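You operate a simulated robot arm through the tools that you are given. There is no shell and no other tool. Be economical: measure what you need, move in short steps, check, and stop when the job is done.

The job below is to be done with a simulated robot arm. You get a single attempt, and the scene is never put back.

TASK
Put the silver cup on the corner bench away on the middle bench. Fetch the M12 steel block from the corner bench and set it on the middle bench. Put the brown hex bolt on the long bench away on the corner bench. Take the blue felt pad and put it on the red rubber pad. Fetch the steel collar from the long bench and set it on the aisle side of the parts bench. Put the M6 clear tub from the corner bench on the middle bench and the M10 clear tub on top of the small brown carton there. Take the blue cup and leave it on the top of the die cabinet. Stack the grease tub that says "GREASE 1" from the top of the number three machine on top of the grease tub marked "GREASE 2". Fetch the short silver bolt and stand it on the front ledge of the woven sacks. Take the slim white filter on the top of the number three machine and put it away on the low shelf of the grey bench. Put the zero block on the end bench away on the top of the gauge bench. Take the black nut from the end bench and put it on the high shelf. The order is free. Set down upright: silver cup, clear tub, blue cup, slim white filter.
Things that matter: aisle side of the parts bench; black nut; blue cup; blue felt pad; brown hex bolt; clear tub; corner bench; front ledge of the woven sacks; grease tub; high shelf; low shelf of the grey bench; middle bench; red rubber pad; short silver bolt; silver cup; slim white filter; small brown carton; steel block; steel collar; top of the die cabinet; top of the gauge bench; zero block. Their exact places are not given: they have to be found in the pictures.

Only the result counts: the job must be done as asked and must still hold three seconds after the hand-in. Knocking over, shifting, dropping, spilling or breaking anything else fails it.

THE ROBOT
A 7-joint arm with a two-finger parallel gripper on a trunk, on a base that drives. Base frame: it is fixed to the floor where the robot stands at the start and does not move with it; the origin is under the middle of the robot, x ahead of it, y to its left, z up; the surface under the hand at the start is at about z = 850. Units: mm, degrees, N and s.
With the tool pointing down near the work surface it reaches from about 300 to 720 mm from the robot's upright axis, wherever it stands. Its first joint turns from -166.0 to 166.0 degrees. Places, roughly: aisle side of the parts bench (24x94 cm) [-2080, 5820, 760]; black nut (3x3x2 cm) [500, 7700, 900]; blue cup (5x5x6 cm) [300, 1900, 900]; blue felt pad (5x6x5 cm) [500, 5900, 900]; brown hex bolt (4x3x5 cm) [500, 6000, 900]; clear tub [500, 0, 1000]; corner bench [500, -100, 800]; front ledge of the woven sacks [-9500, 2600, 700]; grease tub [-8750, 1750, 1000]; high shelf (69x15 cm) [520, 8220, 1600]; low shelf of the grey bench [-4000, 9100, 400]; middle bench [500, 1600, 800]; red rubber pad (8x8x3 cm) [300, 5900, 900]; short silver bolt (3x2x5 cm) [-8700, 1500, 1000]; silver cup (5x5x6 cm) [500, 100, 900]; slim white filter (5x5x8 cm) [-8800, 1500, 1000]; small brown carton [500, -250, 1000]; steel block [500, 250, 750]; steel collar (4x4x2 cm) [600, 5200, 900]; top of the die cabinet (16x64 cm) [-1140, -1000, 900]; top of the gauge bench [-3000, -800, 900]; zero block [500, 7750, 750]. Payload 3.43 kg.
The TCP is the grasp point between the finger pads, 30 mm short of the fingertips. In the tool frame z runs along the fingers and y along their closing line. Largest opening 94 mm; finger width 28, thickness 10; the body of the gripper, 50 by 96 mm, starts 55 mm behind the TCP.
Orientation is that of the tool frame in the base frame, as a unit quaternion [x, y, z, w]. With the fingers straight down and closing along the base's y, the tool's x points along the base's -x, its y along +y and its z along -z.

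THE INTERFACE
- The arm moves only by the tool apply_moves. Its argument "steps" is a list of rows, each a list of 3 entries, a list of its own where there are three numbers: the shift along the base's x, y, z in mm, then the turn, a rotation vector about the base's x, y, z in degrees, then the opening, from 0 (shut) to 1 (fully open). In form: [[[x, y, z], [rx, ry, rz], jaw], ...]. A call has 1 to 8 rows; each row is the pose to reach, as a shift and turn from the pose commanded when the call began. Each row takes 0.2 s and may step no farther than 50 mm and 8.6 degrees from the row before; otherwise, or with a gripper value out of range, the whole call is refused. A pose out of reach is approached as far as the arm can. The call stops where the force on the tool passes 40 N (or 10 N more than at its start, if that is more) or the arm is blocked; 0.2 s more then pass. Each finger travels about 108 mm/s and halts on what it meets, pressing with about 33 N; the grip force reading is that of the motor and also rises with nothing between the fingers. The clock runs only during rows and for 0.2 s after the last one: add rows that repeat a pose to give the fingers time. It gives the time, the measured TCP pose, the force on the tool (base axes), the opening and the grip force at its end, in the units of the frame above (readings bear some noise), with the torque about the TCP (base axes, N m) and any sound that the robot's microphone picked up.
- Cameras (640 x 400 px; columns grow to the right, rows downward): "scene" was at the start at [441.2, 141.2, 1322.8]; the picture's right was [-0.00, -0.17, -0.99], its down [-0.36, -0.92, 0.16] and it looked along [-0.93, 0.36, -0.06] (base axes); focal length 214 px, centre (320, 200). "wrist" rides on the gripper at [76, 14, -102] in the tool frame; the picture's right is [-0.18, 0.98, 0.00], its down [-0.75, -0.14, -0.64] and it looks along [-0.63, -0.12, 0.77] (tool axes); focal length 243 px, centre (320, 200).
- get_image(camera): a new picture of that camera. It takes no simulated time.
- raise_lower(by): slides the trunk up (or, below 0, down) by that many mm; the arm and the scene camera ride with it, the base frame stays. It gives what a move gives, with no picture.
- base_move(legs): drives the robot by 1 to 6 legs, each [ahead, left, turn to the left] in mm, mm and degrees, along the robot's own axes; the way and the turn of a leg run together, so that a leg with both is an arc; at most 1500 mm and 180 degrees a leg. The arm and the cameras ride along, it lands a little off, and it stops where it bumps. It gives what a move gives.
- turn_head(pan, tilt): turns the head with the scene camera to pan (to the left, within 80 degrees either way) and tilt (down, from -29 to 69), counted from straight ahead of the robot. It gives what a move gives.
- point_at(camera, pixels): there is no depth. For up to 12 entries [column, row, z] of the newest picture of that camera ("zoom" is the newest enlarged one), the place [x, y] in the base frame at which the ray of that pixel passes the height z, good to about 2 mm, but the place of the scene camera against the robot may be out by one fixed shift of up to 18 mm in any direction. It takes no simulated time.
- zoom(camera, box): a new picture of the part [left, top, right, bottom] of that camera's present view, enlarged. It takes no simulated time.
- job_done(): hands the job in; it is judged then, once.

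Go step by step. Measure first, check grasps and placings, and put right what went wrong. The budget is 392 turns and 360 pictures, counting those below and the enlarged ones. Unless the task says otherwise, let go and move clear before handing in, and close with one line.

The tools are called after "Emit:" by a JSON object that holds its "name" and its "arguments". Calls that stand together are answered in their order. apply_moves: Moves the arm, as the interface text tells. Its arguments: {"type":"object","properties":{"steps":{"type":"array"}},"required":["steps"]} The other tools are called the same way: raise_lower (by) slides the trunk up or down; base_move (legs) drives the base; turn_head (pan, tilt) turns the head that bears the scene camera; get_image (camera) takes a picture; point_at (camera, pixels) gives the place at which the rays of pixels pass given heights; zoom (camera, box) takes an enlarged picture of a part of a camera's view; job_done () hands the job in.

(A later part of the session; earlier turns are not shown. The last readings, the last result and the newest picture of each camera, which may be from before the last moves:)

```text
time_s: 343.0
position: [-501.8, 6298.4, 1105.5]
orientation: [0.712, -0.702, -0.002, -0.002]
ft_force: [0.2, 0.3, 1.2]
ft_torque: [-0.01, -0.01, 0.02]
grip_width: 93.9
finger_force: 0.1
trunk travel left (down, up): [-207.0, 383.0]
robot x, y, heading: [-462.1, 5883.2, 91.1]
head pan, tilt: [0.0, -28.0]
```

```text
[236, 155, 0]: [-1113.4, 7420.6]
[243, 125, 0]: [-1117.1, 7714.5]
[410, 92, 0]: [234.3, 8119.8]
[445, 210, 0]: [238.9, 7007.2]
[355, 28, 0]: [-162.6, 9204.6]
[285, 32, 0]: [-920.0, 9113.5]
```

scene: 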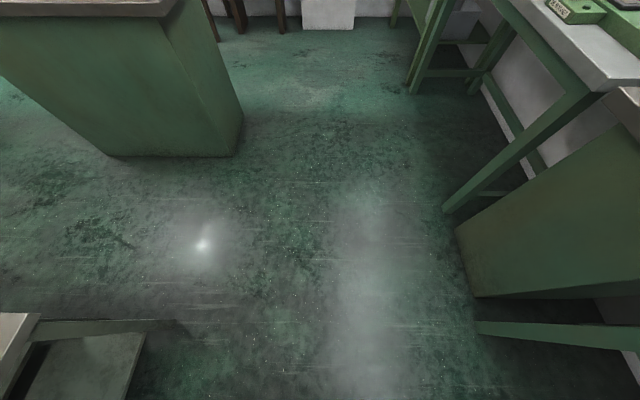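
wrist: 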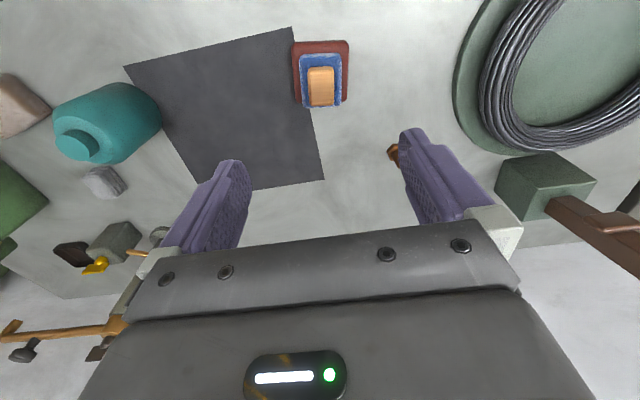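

Clear. Drive 1800 ahead and turn to face the end bench.

Emit:
{"name": "base_move", "arguments": {"legs": [[1400, 0, 0], [420, 0, 0], [0, 0, -91]]}}

Emit:
{"name": "turn_head", "arguments": {"pan": 0, "tilt": -25}}

Emit:
{"name": "get_image", "arguments": {"camera": "scene"}}

Emit:
{"name": "turn_head", "arguments": {"pan": 60, "tilt": -20}}

Emit:
{"name": "get_image", "arguments": {"camera": "scene"}}

```text
time_s: 356.0
position: [-72.3, 7694.0, 1105.2]
orientation: [0.022, 1.0, 0.001, 0.003]
ft_force: [-0.4, 0.0, 0.1]
ft_torque: [0.03, -0.02, 0.03]
grip_width: 94.1
finger_force: 0.0
trunk travel left (down, up): [-207.0, 383.0]
robot x, y, heading: [-486.6, 7680.4, -2.1]
head pan, tilt: [0.0, -28.0]
```

```text
time_s: 356.6
position: [-71.6, 7694.2, 1106.6]
orientation: [0.022, 1.0, 0.001, 0.003]
ft_force: [0.2, 0.7, -0.1]
ft_torque: [0.01, 0.04, 0.0]
grip_width: 94.0
finger_force: 0.0
trunk travel left (down, up): [-207.0, 383.0]
robot x, y, heading: [-491.0, 7677.1, -2.0]
head pan, tilt: [0.0, -25.0]
```

```text
230 pictures are left
```

scene: 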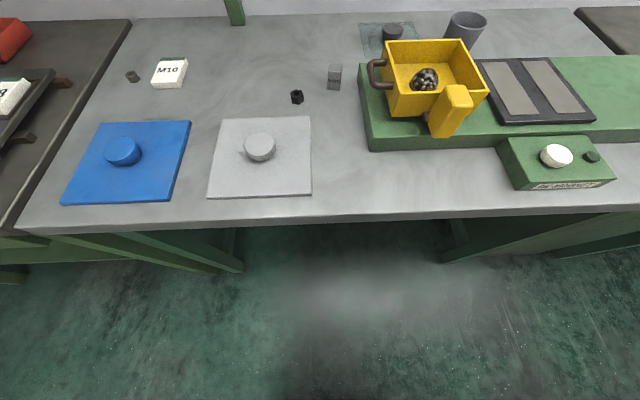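

```text
time_s: 357.9
position: [-72.3, 7694.3, 1106.1]
orientation: [0.021, 1.0, 0.001, 0.002]
ft_force: [0.6, 0.3, 0.2]
ft_torque: [0.03, 0.01, 0.01]
grip_width: 93.9
finger_force: 0.0
trunk travel left (down, up): [-207.0, 383.0]
robot x, y, heading: [-486.0, 7677.3, -2.0]
head pan, tilt: [60.0, -20.0]
```

```text
229 pictures are left
```

scene: 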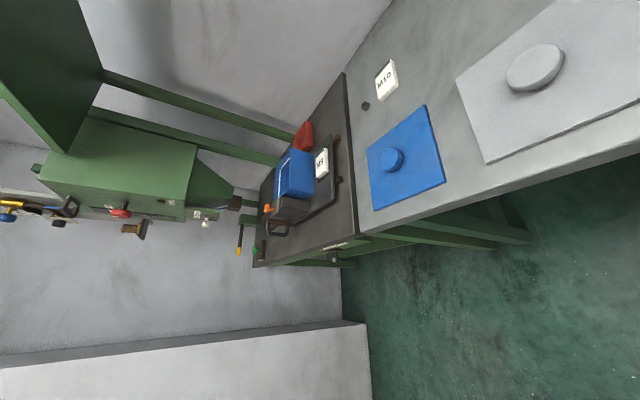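

Emit:
{"name": "turn_head", "arguments": {"pan": 0, "tilt": -25}}

Emit:
{"name": "zoom", "arguments": {"camera": "scene", "box": [100, 40, 420, 140]}}

Emit:
{"name": "zoom", "arguments": {"camera": "scene", "box": [270, 50, 350, 110]}}

Emit:
{"name": "get_image", "arguments": {"camera": "wrist"}}

```text
time_s: 359.2
position: [-73.2, 7694.2, 1105.6]
orientation: [0.021, 1.0, 0.001, 0.003]
ft_force: [0.2, -0.5, -0.2]
ft_torque: [0.02, 0.02, 0.0]
grip_width: 94.1
finger_force: 0.0
trunk travel left (down, up): [-207.0, 383.0]
robot x, y, heading: [-489.5, 7679.6, -1.9]
head pan, tilt: [0.0, -25.0]
```

```text
2.00 times, centred on (260, 90) of scene
```

zoom: 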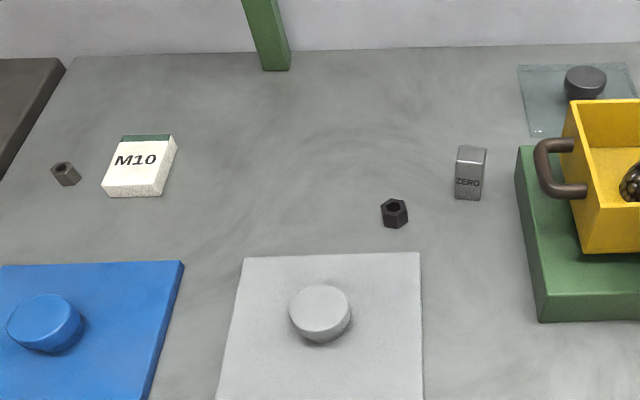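

```text
6.67 times, centred on (310, 80) of scene
```

zoom: 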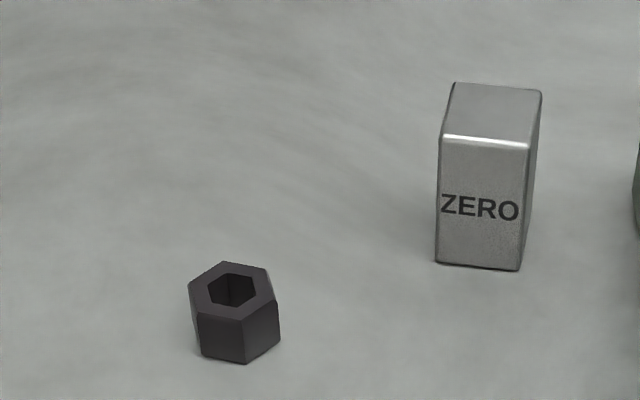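

```text
226 pictures are left
```

wrist: 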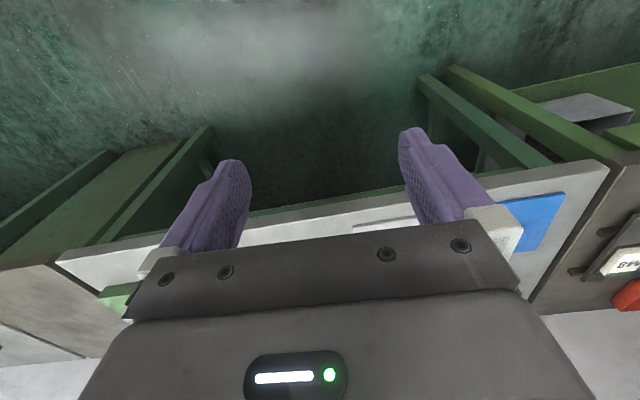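

Black nut and ZERO block identified. Advance 370 and look with the wrist camera.

Emit:
{"name": "base_move", "arguments": {"legs": [[0, 0, 2], [400, 0, 0]]}}

Emit:
{"name": "get_image", "arguments": {"camera": "wrist"}}

Emit:
{"name": "get_image", "arguments": {"camera": "scene"}}

```text
time_s: 362.1
position: [331.5, 7706.8, 1105.2]
orientation: [0.006, 1.0, 0.001, 0.003]
ft_force: [0.8, 0.0, -0.5]
ft_torque: [0.0, 0.02, -0.03]
grip_width: 93.9
finger_force: 0.0
trunk travel left (down, up): [-207.0, 383.0]
robot x, y, heading: [-80.8, 7674.2, -0.2]
head pan, tilt: [0.0, -25.0]
```

```text
225 pictures are left
```

wrist: 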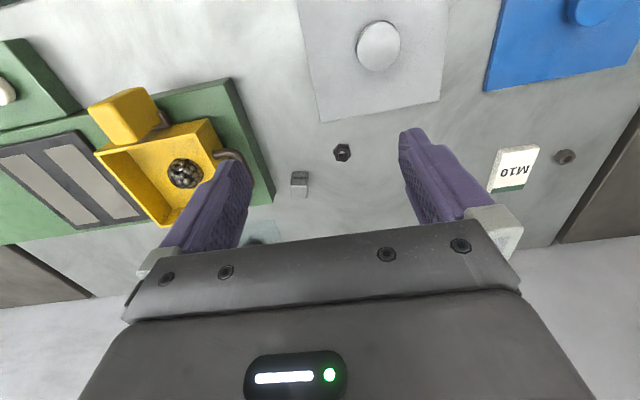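

```text
224 pictures are left
```

scene: 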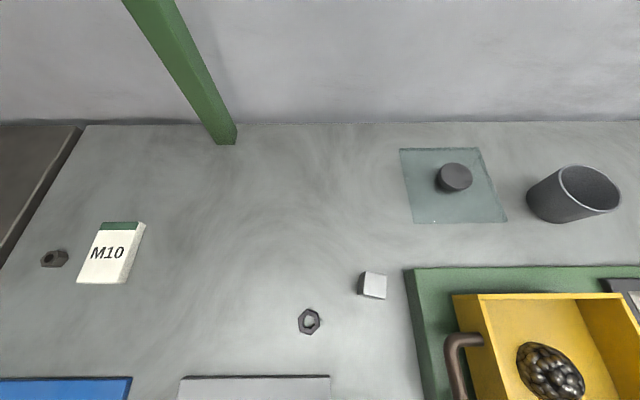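

Emit:
{"name": "point_at", "arguments": {"camera": "wrist", "pixels": [[342, 152, 868], [342, 152, 850], [300, 176, 900], [300, 195, 900], [299, 176, 850], [225, 160, 900]]}}

Emit:
{"name": "apply_moves", "arguments": {"steps": [[[40, -5, 0], [0, 0, 0], 1], [[80, -10, 0], [0, 0, 0], 1], [[115, -15, -20], [0, 0, 0], 1], [[125, -15, -65], [0, 0, 0], 1], [[125, -15, -100], [0, 0, 0], 1]]}}

Emit:
{"name": "get_image", "arguments": {"camera": "wrist"}}

```text
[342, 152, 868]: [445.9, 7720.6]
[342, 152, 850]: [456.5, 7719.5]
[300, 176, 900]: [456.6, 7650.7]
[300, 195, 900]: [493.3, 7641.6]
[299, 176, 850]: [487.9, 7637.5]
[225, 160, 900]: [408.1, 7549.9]
```

```text
time_s: 363.3
position: [456.8, 7691.5, 1006.9]
orientation: [0.006, 1.0, 0.002, 0.003]
ft_force: [0.1, -0.2, 0.1]
ft_torque: [-0.03, 0.04, 0.0]
grip_width: 93.7
finger_force: 0.0
trunk travel left (down, up): [-207.0, 383.0]
robot x, y, heading: [-82.2, 7676.6, -0.3]
head pan, tilt: [0.0, -25.0]
```

```text
223 pictures are left
```

wrist: 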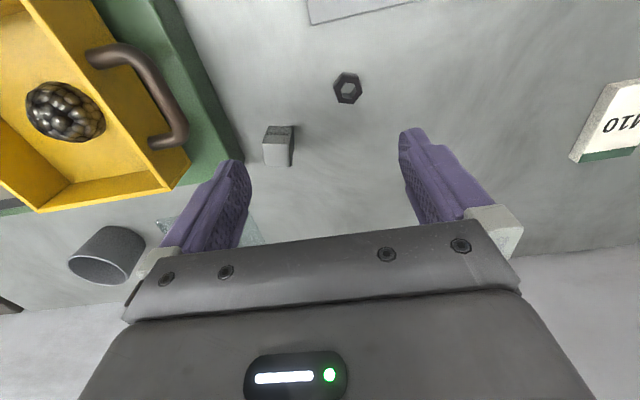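

Emit:
{"name": "zoom", "arguments": {"camera": "wrist", "box": [240, 50, 400, 180]}}

Emit:
{"name": "point_at", "arguments": {"camera": "wrist", "pixels": [[348, 90, 868], [334, 92, 868], [361, 85, 868], [348, 103, 868], [264, 145, 900], [290, 148, 900], [266, 127, 850], [294, 127, 850]]}}

```text
3.08 times, centred on (320, 115) of wrist
```

zoom: 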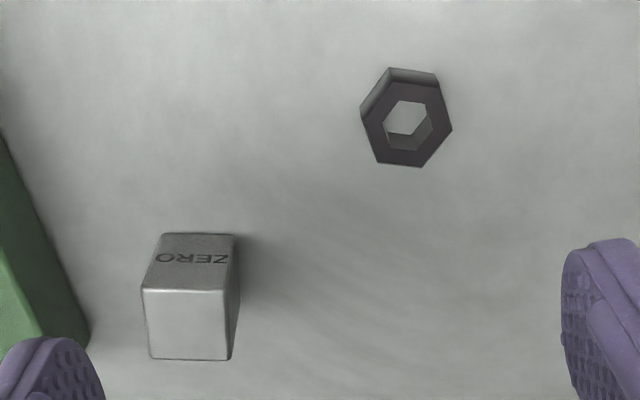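

```text
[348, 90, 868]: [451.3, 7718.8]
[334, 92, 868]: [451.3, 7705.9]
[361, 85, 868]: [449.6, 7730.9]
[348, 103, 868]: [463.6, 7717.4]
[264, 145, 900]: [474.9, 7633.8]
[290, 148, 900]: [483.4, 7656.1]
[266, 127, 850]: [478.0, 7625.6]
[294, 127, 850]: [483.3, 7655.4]
```

Emit:
{"name": "point_at", "arguments": {"camera": "zoom", "pixels": [[378, 163, 868], [423, 166, 868], [452, 128, 868], [438, 82, 868], [389, 82, 868], [361, 115, 868]]}}

```text
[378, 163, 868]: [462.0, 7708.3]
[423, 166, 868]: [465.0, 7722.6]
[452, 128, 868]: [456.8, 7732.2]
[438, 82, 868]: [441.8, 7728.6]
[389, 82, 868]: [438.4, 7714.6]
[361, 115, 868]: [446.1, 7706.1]
```

Nut centre (451.5,7718.7); flats face yaw ≈ +11°. Descend and grip.

Emit:
{"name": "apply_moves", "arguments": {"steps": [[[-5, 15, -30], [0, 0, 6], 0.65], [[-5, 27, -70], [0, 0, 11.5], 0.65], [[-5, 27, -105], [0, 0, 11.5], 0.65], [[-5, 27, -123], [0, 0, 11.5], 0.65]]}}

Emit:
{"name": "get_image", "arguments": {"camera": "wrist"}}

```text
time_s: 364.3
position: [449.8, 7718.7, 883.3]
orientation: [-0.095, 0.996, 0.002, 0.001]
ft_force: [-0.1, 0.0, -0.6]
ft_torque: [-0.01, -0.01, 0.02]
grip_width: 61.1
finger_force: 0.0
trunk travel left (down, up): [-207.0, 383.0]
robot x, y, heading: [-80.5, 7678.4, -0.4]
head pan, tilt: [0.0, -25.0]
```

```text
221 pictures are left
```

wrist: 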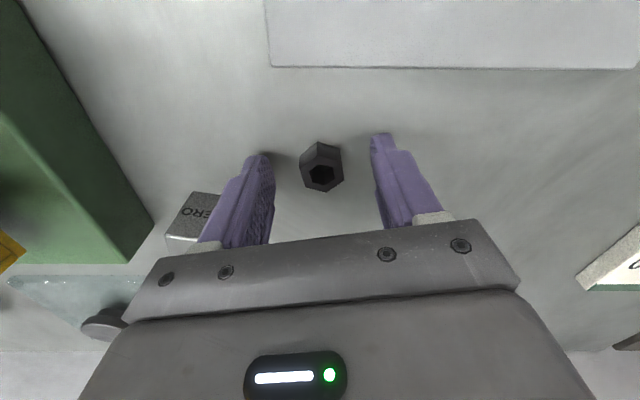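

Emit:
{"name": "apply_moves", "arguments": {"steps": [[[0, 0, 0], [0, 0, 0], 0], [[0, 0, 0], [0, 0, 0], 0], [[0, 0, 0], [0, 0, 0], 0], [[0, 0, 0], [0, 0, 0], 0], [[0, 0, 50], [0, 0, 0], 0], [[0, 0, 100], [0, 0, -4], 0], [[0, 0, 150], [0, 0, -11], 0], [[0, 0, 200], [0, 0, -11], 0]]}}

Emit:
{"name": "get_image", "arguments": {"camera": "wrist"}}

```text
time_s: 366.1
position: [449.3, 7719.2, 1082.7]
orientation: [0.002, 1.0, 0.001, 0.001]
ft_force: [-0.1, 0.3, -1.3]
ft_torque: [-0.01, 0.0, 0.01]
grip_width: 25.3
finger_force: 33.8
trunk travel left (down, up): [-207.0, 383.0]
robot x, y, heading: [-79.5, 7675.3, -0.3]
head pan, tilt: [0.0, -25.0]
```

```text
220 pictures are left
```

wrist: 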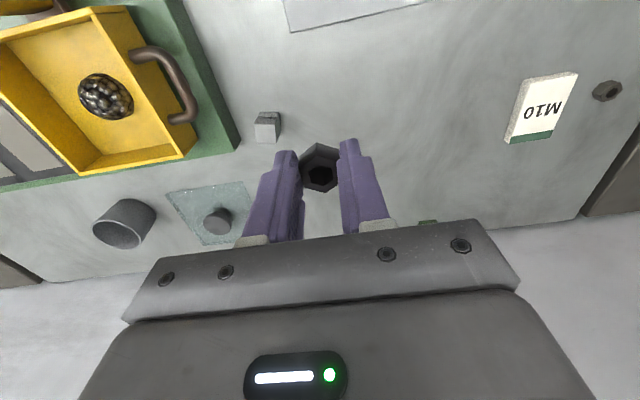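

Nut held. I back off, raise trunk and arm, and look at the high shelf to the left.

Emit:
{"name": "base_move", "arguments": {"legs": [[-250, 0, 0]]}}

Emit:
{"name": "raise_lower", "arguments": {"by": 380}}

Emit:
{"name": "apply_moves", "arguments": {"steps": [[[-20, 0, 45], [0, 0, 0], 0], [[-40, 0, 90], [0, 0, 0], 0], [[-60, 0, 135], [0, 0, 0], 0], [[-80, 0, 180], [0, 0, 0], 0], [[-100, 0, 225], [0, 0, 0], 0], [[-100, 0, 260], [0, 0, 0], 0]]}}

Emit:
{"name": "turn_head", "arguments": {"pan": 50, "tilt": -28}}

Emit:
{"name": "get_image", "arguments": {"camera": "scene"}}

```text
time_s: 367.9
position: [198.1, 7720.2, 1082.2]
orientation: [0.001, 1.0, 0.001, 0.002]
ft_force: [-0.6, -0.3, -0.6]
ft_torque: [0.02, -0.01, 0.0]
grip_width: 25.2
finger_force: 33.5
trunk travel left (down, up): [-207.0, 383.0]
robot x, y, heading: [-333.8, 7675.6, 0.2]
head pan, tilt: [0.0, -25.0]
```

```text
time_s: 371.6
position: [198.6, 7719.7, 1461.6]
orientation: [0.001, 1.0, 0.001, 0.003]
ft_force: [-0.6, -0.1, -1.1]
ft_torque: [0.0, -0.02, 0.01]
grip_width: 25.1
finger_force: 33.0
trunk travel left (down, up): [-587.0, 3.0]
robot x, y, heading: [-334.3, 7675.2, -0.3]
head pan, tilt: [0.0, -25.0]
```

```text
time_s: 373.0
position: [99.7, 7723.6, 1723.6]
orientation: [0.0, 1.0, 0.0, 0.002]
ft_force: [1.1, 0.2, -0.6]
ft_torque: [0.0, 0.04, 0.0]
grip_width: 25.3
finger_force: 33.1
trunk travel left (down, up): [-587.0, 3.0]
robot x, y, heading: [-335.5, 7677.5, -0.4]
head pan, tilt: [0.0, -25.0]
```

```text
time_s: 374.2
position: [100.2, 7723.9, 1723.8]
orientation: [0.001, 1.0, 0.001, 0.003]
ft_force: [-0.2, 0.6, -0.6]
ft_torque: [0.03, 0.0, -0.03]
grip_width: 25.0
finger_force: 32.7
trunk travel left (down, up): [-587.0, 3.0]
robot x, y, heading: [-335.1, 7679.0, -0.5]
head pan, tilt: [50.0, -28.0]
```

```text
219 pictures are left
```

scene: 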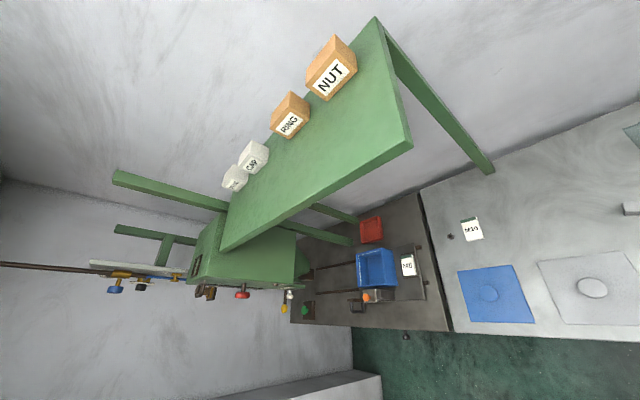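

The shelf lies along y with boxes at its back; free front strip. Measure.

Emit:
{"name": "point_at", "arguments": {"camera": "scene", "pixels": [[412, 143, 1600], [222, 250, 1600], [375, 20, 1600], [325, 100, 1600], [290, 138, 1600], [360, 80, 1600], [350, 140, 1600], [300, 180, 1600]]}}

```text
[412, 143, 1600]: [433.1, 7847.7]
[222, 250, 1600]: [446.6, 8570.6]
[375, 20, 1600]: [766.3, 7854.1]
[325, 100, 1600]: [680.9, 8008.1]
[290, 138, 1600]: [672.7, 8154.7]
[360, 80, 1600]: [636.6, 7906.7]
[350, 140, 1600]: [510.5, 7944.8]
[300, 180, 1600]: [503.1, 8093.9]
```

Place target ≈ (490,8070) on the shelf (front edge x≈440). Drive left 320, ahead 235.

Emit:
{"name": "base_move", "arguments": {"legs": [[0, 330, 0.4], [235, 0, 0]]}}

Emit:
{"name": "turn_head", "arguments": {"pan": 0, "tilt": -20}}

Emit:
{"name": "get_image", "arguments": {"camera": "scene"}}

Emit:
{"name": "get_image", "arguments": {"camera": "wrist"}}

```text
time_s: 377.8
position: [338.0, 8069.8, 1722.4]
orientation: [-0.006, 1.0, 0.0, 0.002]
ft_force: [0.5, 0.0, -1.0]
ft_torque: [0.04, 0.02, 0.02]
grip_width: 25.2
finger_force: 33.2
trunk travel left (down, up): [-587.0, 3.0]
robot x, y, heading: [-93.7, 8021.4, 0.3]
head pan, tilt: [50.0, -28.0]
```

```text
time_s: 379.0
position: [336.3, 8069.0, 1723.7]
orientation: [-0.005, 1.0, 0.0, 0.003]
ft_force: [-0.5, 1.0, 0.0]
ft_torque: [0.01, 0.0, 0.04]
grip_width: 25.1
finger_force: 33.7
trunk travel left (down, up): [-587.0, 3.0]
robot x, y, heading: [-99.9, 8019.0, 0.6]
head pan, tilt: [0.0, -20.0]
```

```text
218 pictures are left
```

scene: 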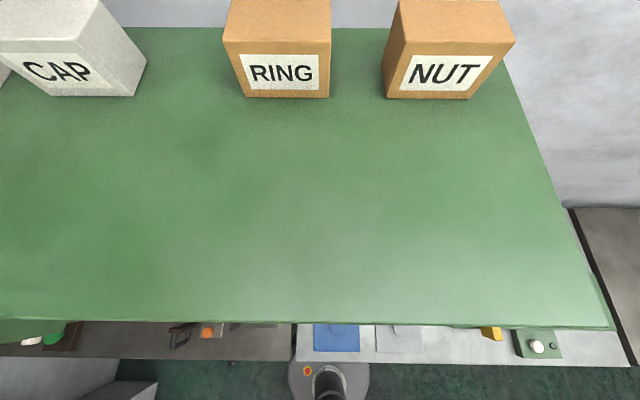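

```text
217 pictures are left
```

wrist: 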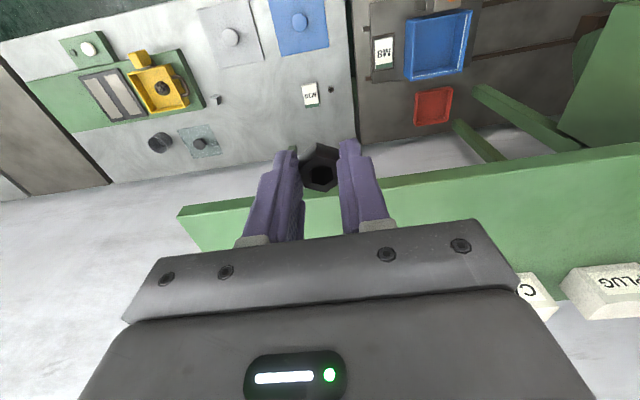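

Shelf is clear ahead. Move forward 155 and descend by feel.

Emit:
{"name": "apply_moves", "arguments": {"steps": [[[45, 0, 0], [0, 0, 0], 0], [[90, 0, 0], [0, 0, 0], 0], [[135, 0, 0], [0, 0, 0], 0], [[155, 0, -30], [0, 0, 0], 0], [[155, 0, -60], [0, 0, 0], 0], [[155, 0, -75], [0, 0, 0], 0], [[155, 0, -80], [0, 0, 0], 0], [[155, 0, -84], [0, 0, 0], 0]]}}

Emit:
{"name": "get_image", "arguments": {"camera": "wrist"}}

```text
time_s: 380.8
position: [492.1, 8069.8, 1638.8]
orientation: [-0.005, 1.0, 0.001, 0.002]
ft_force: [-0.1, -0.1, 0.3]
ft_torque: [-0.01, 0.02, -0.01]
grip_width: 25.5
finger_force: 32.5
trunk travel left (down, up): [-587.0, 3.0]
robot x, y, heading: [-94.1, 8020.7, 0.7]
head pan, tilt: [0.0, -20.0]
```

```text
216 pictures are left
```

wrist: 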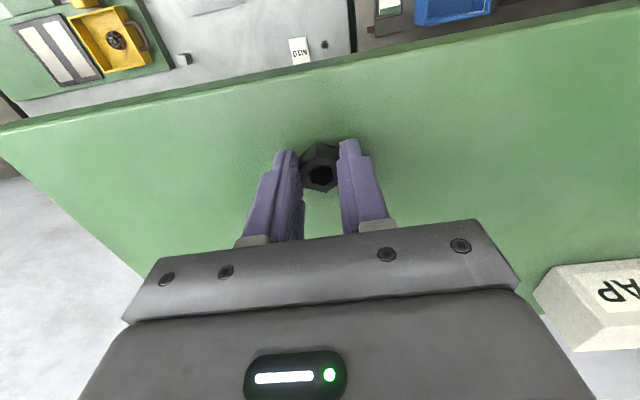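

Keep stepping down to contact.

Emit:
{"name": "apply_moves", "arguments": {"steps": [[[0, 0, -2], [0, 0, 0], 0], [[0, 0, -4], [0, 0, 0], 0], [[0, 0, -5], [0, 0, 0], 0], [[0, 0, -6], [0, 0, 0], 0], [[0, 0, -7], [0, 0, 0], 0]]}}

```text
time_s: 382.0
position: [491.8, 8069.9, 1632.9]
orientation: [-0.006, 1.0, 0.001, 0.004]
ft_force: [1.0, 0.4, 7.3]
ft_torque: [-0.06, -0.05, -0.01]
grip_width: 25.5
finger_force: 33.1
trunk travel left (down, up): [-587.0, 3.0]
robot x, y, heading: [-95.2, 8017.7, 0.4]
head pan, tilt: [0.0, -20.0]
```

Contact (7 N). Release, rise, retract.

Emit:
{"name": "apply_moves", "arguments": {"steps": [[[0, 0, 0], [0, 0, 0], 0.7], [[0, 0, 0], [0, 0, 0], 0.7], [[0, 0, 0], [0, 0, 0], 0.7], [[0, 0, 45], [0, 0, 0], 0.7], [[0, 0, 95], [0, 0, 0], 0.7], [[-45, 0, 110], [0, 0, 0], 0.7], [[-90, 0, 110], [0, 0, 0], 0.7], [[-135, 0, 110], [0, 0, 0], 1]]}}

Emit:
{"name": "get_image", "arguments": {"camera": "scene"}}

```text
time_s: 383.8
position: [350.7, 8071.2, 1742.0]
orientation: [-0.006, 1.0, 0.001, 0.004]
ft_force: [0.3, 0.1, -0.3]
ft_torque: [0.03, -0.08, 0.01]
grip_width: 93.9
finger_force: 0.1
trunk travel left (down, up): [-587.0, 3.0]
robot x, y, heading: [-94.5, 8019.7, 0.5]
head pan, tilt: [0.0, -20.0]
```

```text
215 pictures are left
```

scene: 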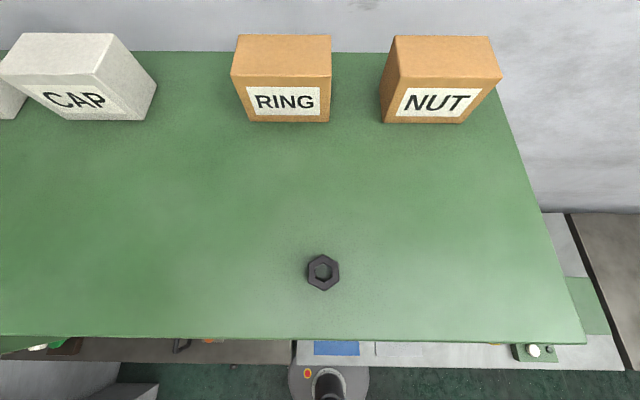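

Nut on the high shelf. Now the ZERO block: back, right, lower, advance.

Emit:
{"name": "base_move", "arguments": {"legs": [[-240, 0, 0], [0, -390, -0.5]]}}

Emit:
{"name": "raise_lower", "arguments": {"by": -340}}

Emit:
{"name": "apply_moves", "arguments": {"steps": [[[0, 0, -50], [0, 0, 0], 1], [[0, 0, -100], [0, 0, 0], 1], [[0, 0, -150], [0, 0, 0], 1], [[0, 0, -200], [0, 0, 0], 1], [[0, 0, -250], [0, 0, 0], 1]]}}

Emit:
{"name": "base_move", "arguments": {"legs": [[250, 0, 0]]}}

Emit:
{"name": "get_image", "arguments": {"camera": "wrist"}}

```text
time_s: 387.6
position: [117.5, 7679.5, 1742.5]
orientation: [-0.003, 1.0, 0.002, 0.003]
ft_force: [0.8, -0.3, 0.6]
ft_torque: [0.03, 0.02, 0.0]
grip_width: 94.0
finger_force: 0.1
trunk travel left (down, up): [-587.0, 3.0]
robot x, y, heading: [-333.5, 7635.3, 0.3]
head pan, tilt: [0.0, -20.0]
```

```text
time_s: 390.9
position: [117.3, 7680.4, 1401.0]
orientation: [-0.004, 1.0, 0.001, 0.003]
ft_force: [0.4, 0.5, -0.2]
ft_torque: [-0.02, -0.01, 0.02]
grip_width: 94.2
finger_force: 0.0
trunk travel left (down, up): [-247.0, 343.0]
robot x, y, heading: [-333.4, 7630.5, 0.3]
head pan, tilt: [0.0, -20.0]
```

```text
time_s: 392.1
position: [115.2, 7679.7, 1148.3]
orientation: [-0.004, 1.0, 0.002, 0.002]
ft_force: [-0.4, -0.2, -0.5]
ft_torque: [-0.02, 0.0, -0.01]
grip_width: 94.1
finger_force: 0.1
trunk travel left (down, up): [-247.0, 343.0]
robot x, y, heading: [-333.1, 7631.7, 0.1]
head pan, tilt: [0.0, -20.0]
```

```text
time_s: 393.9
position: [365.9, 7678.3, 1149.8]
orientation: [-0.001, 1.0, 0.001, 0.001]
ft_force: [-0.3, -0.2, -0.2]
ft_torque: [-0.01, 0.06, 0.0]
grip_width: 94.2
finger_force: 0.0
trunk travel left (down, up): [-247.0, 343.0]
robot x, y, heading: [-86.1, 7632.0, 0.1]
head pan, tilt: [0.0, -20.0]
```

```text
214 pictures are left
```

wrist: 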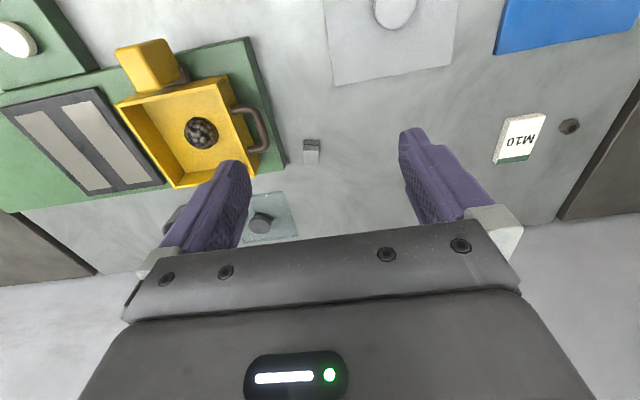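

Emit:
{"name": "apply_moves", "arguments": {"steps": [[[40, -5, 0], [0, 0, 0], 0.6], [[80, -15, 0], [0, 0, 0], 0.6], [[105, -22, -30], [0, 0, 0], 0.6], [[105, -22, -75], [0, 0, 0], 0.6]]}}

Emit:
{"name": "get_image", "arguments": {"camera": "wrist"}}

Emit:
{"name": "turn_head", "arguments": {"pan": -20, "tilt": 30}}

Emit:
{"name": "get_image", "arguments": {"camera": "scene"}}

```text
time_s: 394.9
position: [473.0, 7656.2, 1074.7]
orientation: [-0.001, 1.0, 0.002, 0.002]
ft_force: [0.0, 0.4, -0.1]
ft_torque: [0.02, 0.01, 0.03]
grip_width: 56.5
finger_force: 0.0
trunk travel left (down, up): [-247.0, 343.0]
robot x, y, heading: [-84.9, 7626.0, -0.2]
head pan, tilt: [0.0, -20.0]
```

```text
213 pictures are left
```

wrist: 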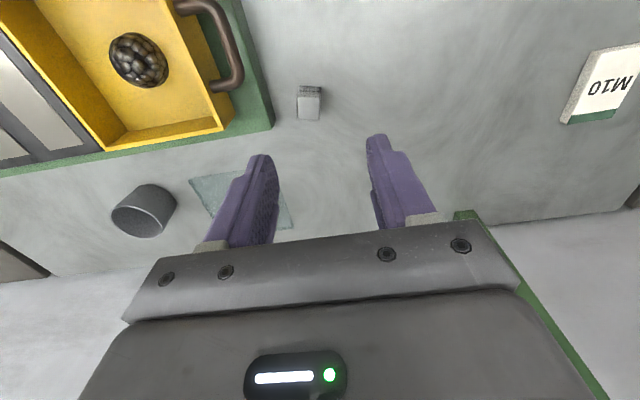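

```text
time_s: 396.1
position: [472.2, 7657.5, 1075.9]
orientation: [-0.002, 1.0, 0.001, 0.003]
ft_force: [0.1, -1.0, -0.2]
ft_torque: [0.02, 0.02, -0.01]
grip_width: 56.4
finger_force: 0.1
trunk travel left (down, up): [-247.0, 343.0]
robot x, y, heading: [-84.9, 7635.3, 0.2]
head pan, tilt: [-20.0, 30.0]
```

```text
212 pictures are left
```

scene: 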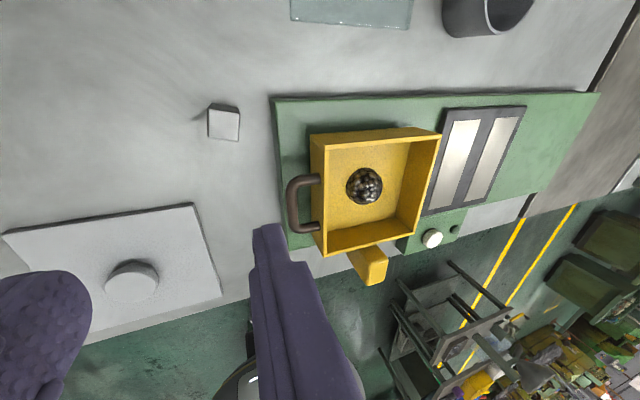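

Emit:
{"name": "zoom", "arguments": {"camera": "wrist", "box": [250, 60, 370, 150]}}

Emit:
{"name": "point_at", "arguments": {"camera": "wrist", "pixels": [[272, 127, 880], [240, 80, 950], [298, 96, 900], [321, 97, 900], [319, 119, 900], [298, 119, 900], [299, 87, 850], [321, 87, 850]]}}

```text
4.44 times, centred on (310, 105) of wrist
```

zoom: 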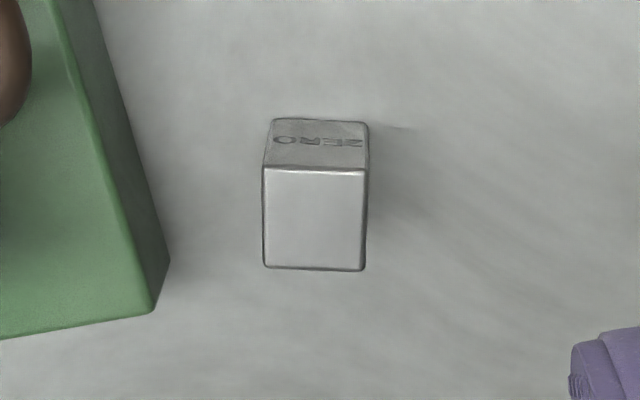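

```text
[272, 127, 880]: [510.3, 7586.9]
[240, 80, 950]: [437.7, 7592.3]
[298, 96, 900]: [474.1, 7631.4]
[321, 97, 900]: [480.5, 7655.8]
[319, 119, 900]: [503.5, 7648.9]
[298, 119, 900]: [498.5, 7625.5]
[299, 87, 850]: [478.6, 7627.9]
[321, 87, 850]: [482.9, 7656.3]
```

Block centre ≈ (493,7640), turned −9°. Descend and grip.

Emit:
{"name": "apply_moves", "arguments": {"steps": [[[10, -8, -30], [0, 0, -5], 0.6], [[20, -17, -70], [0, 0, -9], 0.6], [[20, -17, -115], [0, 0, -9], 0.6], [[20, -17, -160], [0, 0, -9], 0.6], [[20, -17, -189], [0, 0, -9], 0.6]]}}

Emit:
{"name": "get_image", "arguments": {"camera": "wrist"}}

```text
time_s: 397.3
position: [491.3, 7640.1, 886.5]
orientation: [0.077, 0.997, 0.002, 0.003]
ft_force: [-0.3, 0.3, -0.8]
ft_torque: [0.01, 0.0, -0.01]
grip_width: 56.4
finger_force: 0.0
trunk travel left (down, up): [-247.0, 343.0]
robot x, y, heading: [-85.9, 7630.6, -0.0]
head pan, tilt: [-20.0, 30.0]
```

```text
210 pictures are left
```

wrist: 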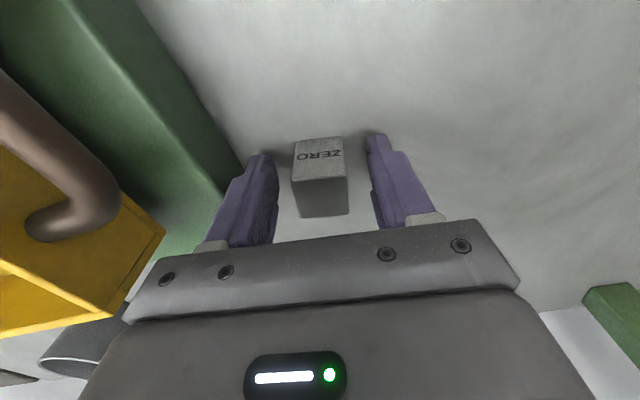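

Centred. Close, lift.

Emit:
{"name": "apply_moves", "arguments": {"steps": [[[0, 0, 0], [0, 0, 0], 0], [[0, 0, 0], [0, 0, 0], 0], [[0, 0, 0], [0, 0, 0], 0], [[0, 0, 50], [0, 0, 0], 0], [[0, 0, 100], [0, 0, 0], 0], [[0, 0, 150], [0, 0, 0], 0], [[-10, 0, 195], [0, 0, 4], 0], [[-30, 0, 235], [0, 0, 9], 0]]}}

Emit:
{"name": "get_image", "arguments": {"camera": "wrist"}}

```text
time_s: 399.1
position: [458.0, 7639.0, 1118.1]
orientation: [-0.001, 1.0, 0.0, 0.002]
ft_force: [-0.3, 0.0, -2.3]
ft_torque: [0.04, 0.0, 0.03]
grip_width: 31.9
finger_force: 33.1
trunk travel left (down, up): [-247.0, 343.0]
robot x, y, heading: [-85.8, 7632.2, -0.0]
head pan, tilt: [-20.0, 30.0]
```

```text
209 pictures are left
```

wrist: 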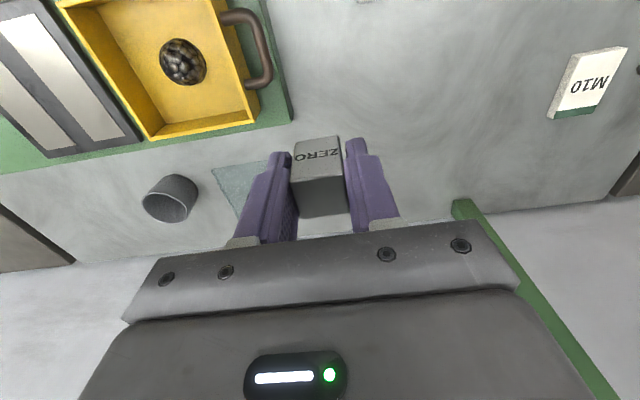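

ZERO block held. Travel back down the corridor toward y≈1600.

Emit:
{"name": "base_move", "arguments": {"legs": [[-340, 0, 0], [0, 0, -90], [1500, 0, 0], [1500, 0, 0], [1400, 0, 0]]}}

Emit:
{"name": "turn_head", "arguments": {"pan": 0, "tilt": -28}}

Emit:
{"name": "get_image", "arguments": {"camera": "scene"}}

```text
time_s: 425.9
position: [-504.9, 2656.1, 1118.0]
orientation: [0.71, 0.704, 0.0, 0.002]
ft_force: [0.4, -0.4, -2.1]
ft_torque: [0.0, -0.02, 0.0]
grip_width: 32.1
finger_force: 32.8
trunk travel left (down, up): [-247.0, 343.0]
robot x, y, heading: [-505.3, 3199.2, -90.5]
head pan, tilt: [-20.0, 30.0]
```

```text
time_s: 427.2
position: [-504.8, 2657.1, 1118.7]
orientation: [0.71, 0.704, -0.001, 0.002]
ft_force: [-0.2, -0.2, -2.3]
ft_torque: [-0.01, 0.02, -0.01]
grip_width: 32.3
finger_force: 33.0
trunk travel left (down, up): [-247.0, 343.0]
robot x, y, heading: [-505.4, 3204.9, -91.0]
head pan, tilt: [0.0, -28.0]
```

```text
208 pictures are left
```

scene: 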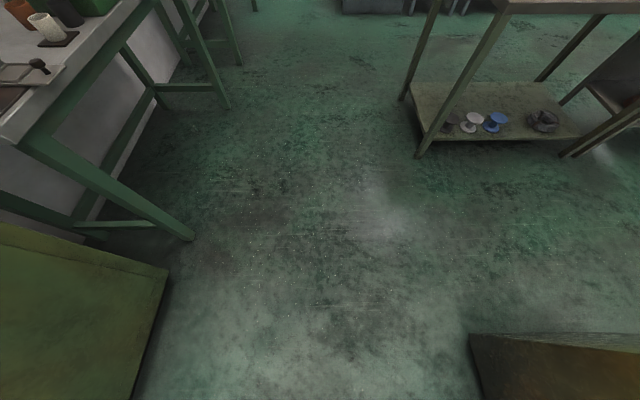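

Emit:
{"name": "base_move", "arguments": {"legs": [[0, 0, 1.5], [1500, 0, 0], [1480, 0, 0], [0, 0, -90]]}}

Emit:
{"name": "get_image", "arguments": {"camera": "scene"}}

```text
time_s: 445.6
position: [-978.6, 236.8, 1118.7]
orientation: [1.0, 0.016, -0.003, 0.001]
ft_force: [0.5, -0.5, -1.5]
ft_torque: [0.0, 0.01, -0.01]
grip_width: 32.2
finger_force: 32.8
trunk travel left (down, up): [-247.0, 343.0]
robot x, y, heading: [-437.3, 260.6, -178.1]
head pan, tilt: [0.0, -28.0]
```

```text
207 pictures are left
```

scene: 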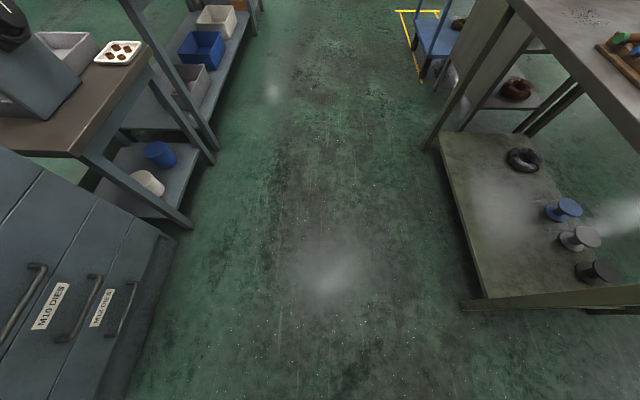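

Emit:
{"name": "point_at", "arguments": {"camera": "scene", "pixels": [[188, 228, 0], [215, 160, 0], [245, 10, 0], [465, 305, 0], [425, 145, 0], [125, 400, 0]]}}

Emit:
{"name": "base_move", "arguments": {"legs": [[0, 0, -1.5], [1500, 0, 0]]}}

Emit:
{"name": "get_image", "arguments": {"camera": "scene"}}

```text
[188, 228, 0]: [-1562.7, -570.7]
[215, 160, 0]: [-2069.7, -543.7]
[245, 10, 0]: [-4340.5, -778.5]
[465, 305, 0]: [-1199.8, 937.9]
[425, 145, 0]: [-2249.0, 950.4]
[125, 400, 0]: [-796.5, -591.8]
```

```text
time_s: 453.3
position: [-2466.8, 271.0, 1118.5]
orientation: [1.0, -0.008, -0.001, 0.001]
ft_force: [-0.3, -0.5, -3.7]
ft_torque: [0.01, 0.03, 0.02]
grip_width: 32.1
finger_force: 33.2
trunk travel left (down, up): [-247.0, 343.0]
robot x, y, heading: [-1919.8, 271.2, 178.8]
head pan, tilt: [0.0, -28.0]
```

```text
206 pictures are left
```

scene: 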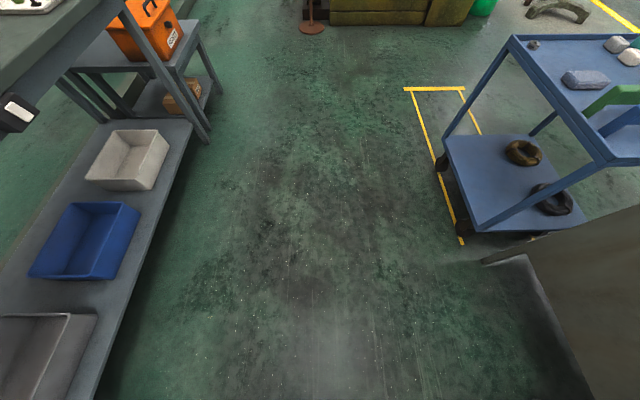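

Gauge bench is on the left. Drive to x≈-3000, raise, turn to face −y.

Emit:
{"name": "raise_lower", "arguments": {"by": 150}}

Emit:
{"name": "base_move", "arguments": {"legs": [[1050, 0, 1], [0, 0, 90]]}}

Emit:
{"name": "get_image", "arguments": {"camera": "scene"}}

```text
time_s: 455.0
position: [-2466.5, 273.2, 1267.2]
orientation: [1.0, -0.008, -0.001, 0.001]
ft_force: [-0.3, -0.1, -2.7]
ft_torque: [0.02, 0.0, 0.0]
grip_width: 31.7
finger_force: 32.6
trunk travel left (down, up): [-397.0, 193.0]
robot x, y, heading: [-1918.0, 269.8, 178.8]
head pan, tilt: [0.0, -28.0]
```

```text
time_s: 464.4
position: [-2995.3, -267.0, 1268.5]
orientation: [0.707, 0.708, 0.0, 0.002]
ft_force: [0.5, 0.8, -2.6]
ft_torque: [0.0, -0.01, 0.04]
grip_width: 31.5
finger_force: 33.0
trunk travel left (down, up): [-397.0, 193.0]
robot x, y, heading: [-3003.1, 277.2, -90.2]
head pan, tilt: [0.0, -28.0]
```

```text
205 pictures are left
```

scene: 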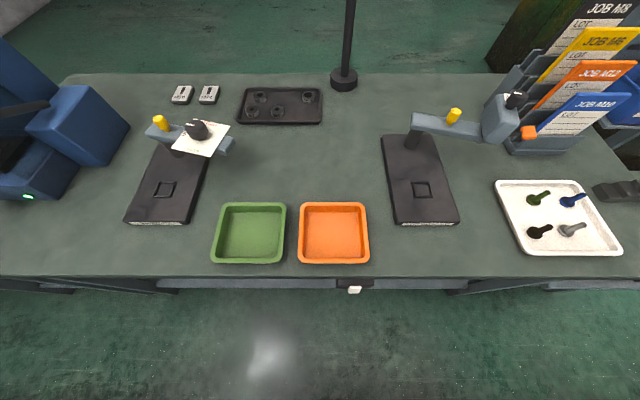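

Emit:
{"name": "point_at", "arguments": {"camera": "scene", "pixels": [[305, 165, 900], [290, 205, 900], [240, 125, 900], [385, 170, 900], [205, 170, 900], [320, 275, 900], [345, 90, 900], [305, 165, 850], [180, 95, 900]]}}

Emit:
{"name": "zoom", "arguments": {"camera": "scene", "box": [120, 70, 440, 270]}}

Emit:
{"name": "get_image", "arguments": {"camera": "wrist"}}

```text
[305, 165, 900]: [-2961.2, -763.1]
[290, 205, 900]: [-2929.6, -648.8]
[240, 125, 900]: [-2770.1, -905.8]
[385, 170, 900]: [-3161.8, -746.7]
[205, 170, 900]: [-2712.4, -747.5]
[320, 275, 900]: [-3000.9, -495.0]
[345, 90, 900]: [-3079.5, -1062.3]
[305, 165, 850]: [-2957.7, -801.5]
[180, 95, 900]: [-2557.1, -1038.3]
```

```text
2.00 times, centred on (280, 170) of scene
```

zoom: 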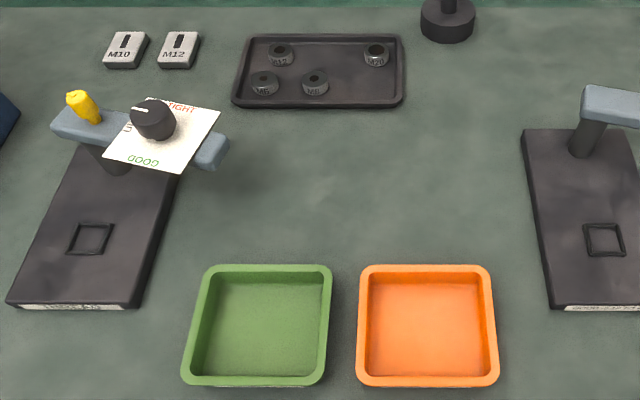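

```text
203 pictures are left
```

wrist: 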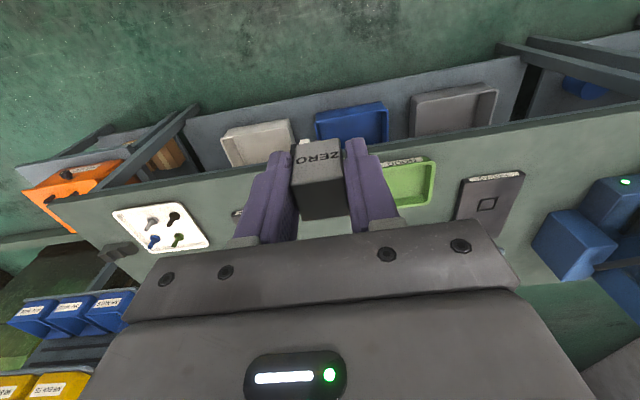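

Free spot around (-2965,-770). Advance 440, then reach and descend.

Emit:
{"name": "base_move", "arguments": {"legs": [[440, 0, 0]]}}

Emit:
{"name": "get_image", "arguments": {"camera": "wrist"}}

Emit:
{"name": "get_image", "arguments": {"camera": "scene"}}

```text
time_s: 467.1
position: [-2994.5, -709.1, 1267.7]
orientation: [0.706, 0.708, -0.001, 0.001]
ft_force: [1.1, -1.2, -2.8]
ft_torque: [0.03, 0.04, 0.02]
grip_width: 31.9
finger_force: 33.4
trunk travel left (down, up): [-397.0, 193.0]
robot x, y, heading: [-3000.5, -163.4, -90.0]
head pan, tilt: [0.0, -28.0]
```

```text
202 pictures are left
```

wrist: 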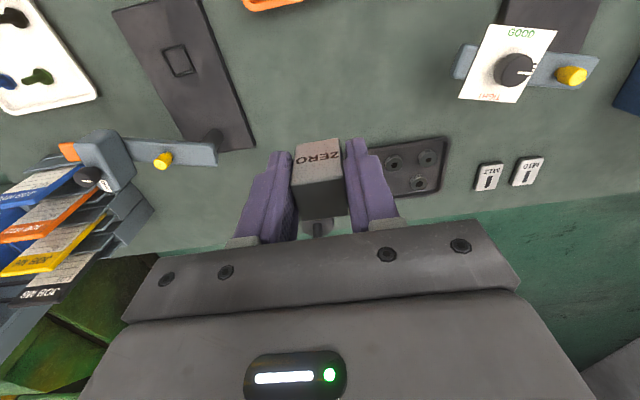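

```text
201 pictures are left
```

scene: 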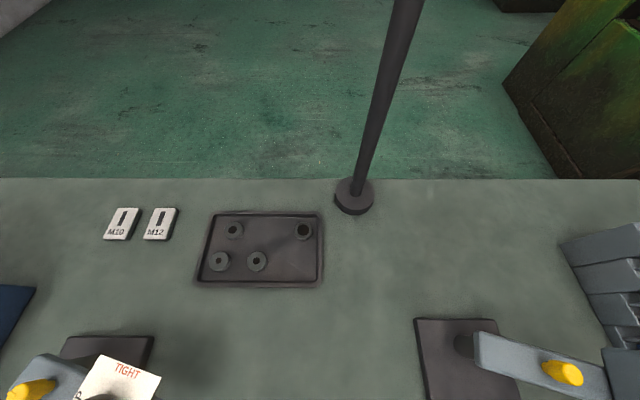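

Emit:
{"name": "point_at", "arguments": {"camera": "wrist", "pixels": [[255, 148, 900], [205, 10, 900], [375, 148, 900], [390, 195, 900], [300, 100, 900], [320, 8, 900], [465, 75, 950]]}}

Emit:
{"name": "apply_moves", "arguments": {"steps": [[[15, -20, -30], [0, 0, 0], 0], [[20, -40, -70], [0, 0, 0], 0], [[20, -50, -115], [0, 0, 0], 0], [[20, -50, -165], [0, 0, 0], 0], [[20, -50, -215], [0, 0, 0], 0], [[20, -50, -260], [0, 0, 0], 0]]}}

Emit:
{"name": "get_image", "arguments": {"camera": "wrist"}}

```text
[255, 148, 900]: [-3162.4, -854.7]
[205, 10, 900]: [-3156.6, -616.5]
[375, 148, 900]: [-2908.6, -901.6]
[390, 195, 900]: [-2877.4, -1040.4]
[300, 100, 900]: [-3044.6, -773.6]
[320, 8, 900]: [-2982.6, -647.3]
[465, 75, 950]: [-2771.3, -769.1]
```

```text
time_s: 468.5
position: [-2975.4, -759.3, 1006.6]
orientation: [0.706, 0.708, -0.001, 0.002]
ft_force: [0.1, -0.4, -2.8]
ft_torque: [0.03, 0.0, 0.0]
grip_width: 31.8
finger_force: 33.2
trunk travel left (down, up): [-397.0, 193.0]
robot x, y, heading: [-3002.3, -165.2, -90.1]
head pan, tilt: [0.0, -28.0]
```

```text
200 pictures are left
```

wrist: 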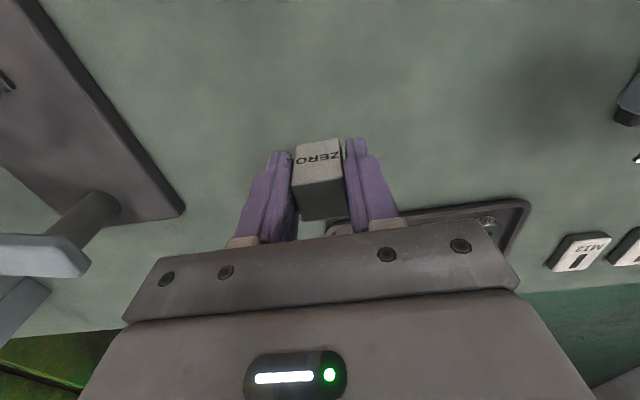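

Clear. Descend by feel.

Emit:
{"name": "apply_moves", "arguments": {"steps": [[[0, 0, -30], [0, 0, 0], 0], [[0, 0, -50], [0, 0, 0], 0], [[0, 0, -58], [0, 0, 0], 0], [[0, 0, -63], [0, 0, 0], 0], [[0, 0, -67], [0, 0, 0], 0], [[0, 0, -70], [0, 0, 0], 0], [[0, 0, -72], [0, 0, 0], 0]]}}

```text
time_s: 470.1
position: [-2974.5, -759.1, 936.5]
orientation: [0.706, 0.708, -0.002, 0.002]
ft_force: [0.1, 0.1, -2.5]
ft_torque: [-0.01, 0.02, -0.02]
grip_width: 31.6
finger_force: 32.8
trunk travel left (down, up): [-397.0, 193.0]
robot x, y, heading: [-3004.2, -162.7, -89.8]
head pan, tilt: [0.0, -28.0]
```

Emit:
{"name": "apply_moves", "arguments": {"steps": [[[0, 0, -2], [0, 0, 0], 0], [[0, 0, -4], [0, 0, 0], 0], [[0, 0, -6], [0, 0, 0], 0], [[0, 0, -8], [0, 0, 0], 0], [[0, 0, -10], [0, 0, 0], 0], [[0, 0, -12], [0, 0, 0], 0], [[0, 0, -14], [0, 0, 0], 0]]}}

Emit:
{"name": "get_image", "arguments": {"camera": "wrist"}}

```text
time_s: 471.7
position: [-2975.0, -758.9, 923.0]
orientation: [0.706, 0.708, 0.0, 0.002]
ft_force: [0.7, 0.2, -2.6]
ft_torque: [0.04, 0.03, 0.01]
grip_width: 31.8
finger_force: 33.1
trunk travel left (down, up): [-397.0, 193.0]
robot x, y, heading: [-3002.7, -163.8, -89.8]
head pan, tilt: [0.0, -28.0]
```

```text
199 pictures are left
```

wrist: 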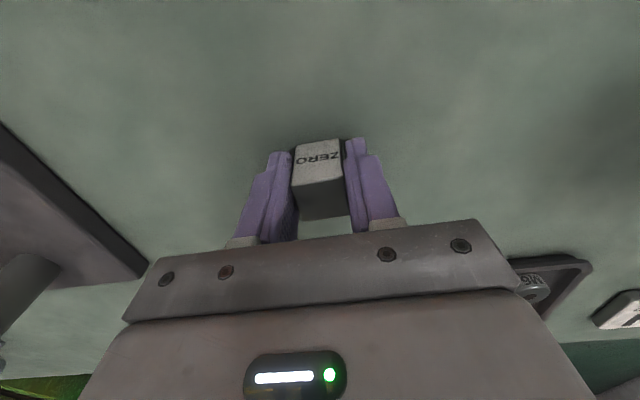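

Not there yet; the bench must be near 870 or 850. Continue in 3 mm steps.

Emit:
{"name": "apply_moves", "arguments": {"steps": [[[0, 0, -3], [0, 0, 0], 0], [[0, 0, -6], [0, 0, 0], 0], [[0, 0, -9], [0, 0, 0], 0], [[0, 0, -12], [0, 0, 0], 0], [[0, 0, -15], [0, 0, 0], 0], [[0, 0, -18], [0, 0, 0], 0], [[0, 0, -21], [0, 0, 0], 0], [[0, 0, -24], [0, 0, 0], 0]]}}

```text
time_s: 473.0
position: [-2975.0, -758.3, 910.8]
orientation: [0.706, 0.708, -0.002, 0.004]
ft_force: [0.5, 8.3, 19.2]
ft_torque: [0.32, 0.36, 0.06]
grip_width: 32.1
finger_force: 33.0
trunk travel left (down, up): [-397.0, 193.0]
robot x, y, heading: [-2998.7, -165.5, -89.9]
head pan, tilt: [0.0, -28.0]
stopped in row 6: the force on the tool passed its limit at 43 N (the readings are from after the stop); the commanded pose is now the measured one
```

Contact at z≈911 (bench ≈ 875). Ease, release, rise.

Emit:
{"name": "apply_moves", "arguments": {"steps": [[[0, 0, 0.7], [0, 0, 0], 0], [[0, 0, 0.7], [0, 0, 0], 0.8], [[0, 0, 0.7], [0, 0, 0], 0.8], [[0, 0, 0.7], [0, 0, 0], 0.8], [[0, 0, 45], [0, 0, 0], 0.8], [[0, 0, 95], [0, 0, 0], 0.8], [[0, 0, 145], [0, 0, 0], 0.8], [[0, 20, 190], [0, 0, 0], 1]]}}

Emit:
{"name": "get_image", "arguments": {"camera": "wrist"}}

```text
time_s: 474.8
position: [-2975.9, -736.7, 1099.7]
orientation: [0.706, 0.708, -0.003, 0.004]
ft_force: [0.5, 0.4, 0.0]
ft_torque: [0.01, 0.05, 0.02]
grip_width: 93.9
finger_force: 0.0
trunk travel left (down, up): [-397.0, 193.0]
robot x, y, heading: [-2999.2, -160.1, -89.8]
head pan, tilt: [0.0, -28.0]
```

```text
198 pictures are left
```

wrist: 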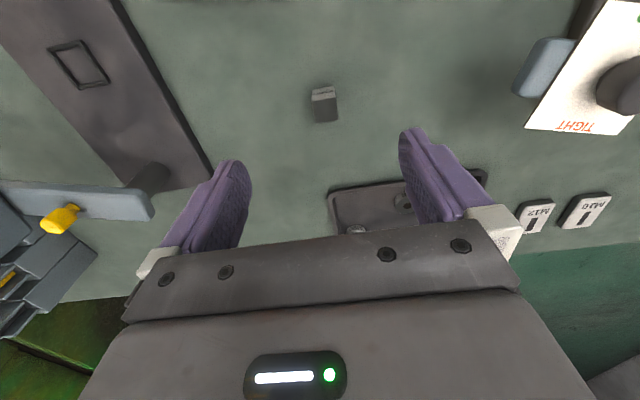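

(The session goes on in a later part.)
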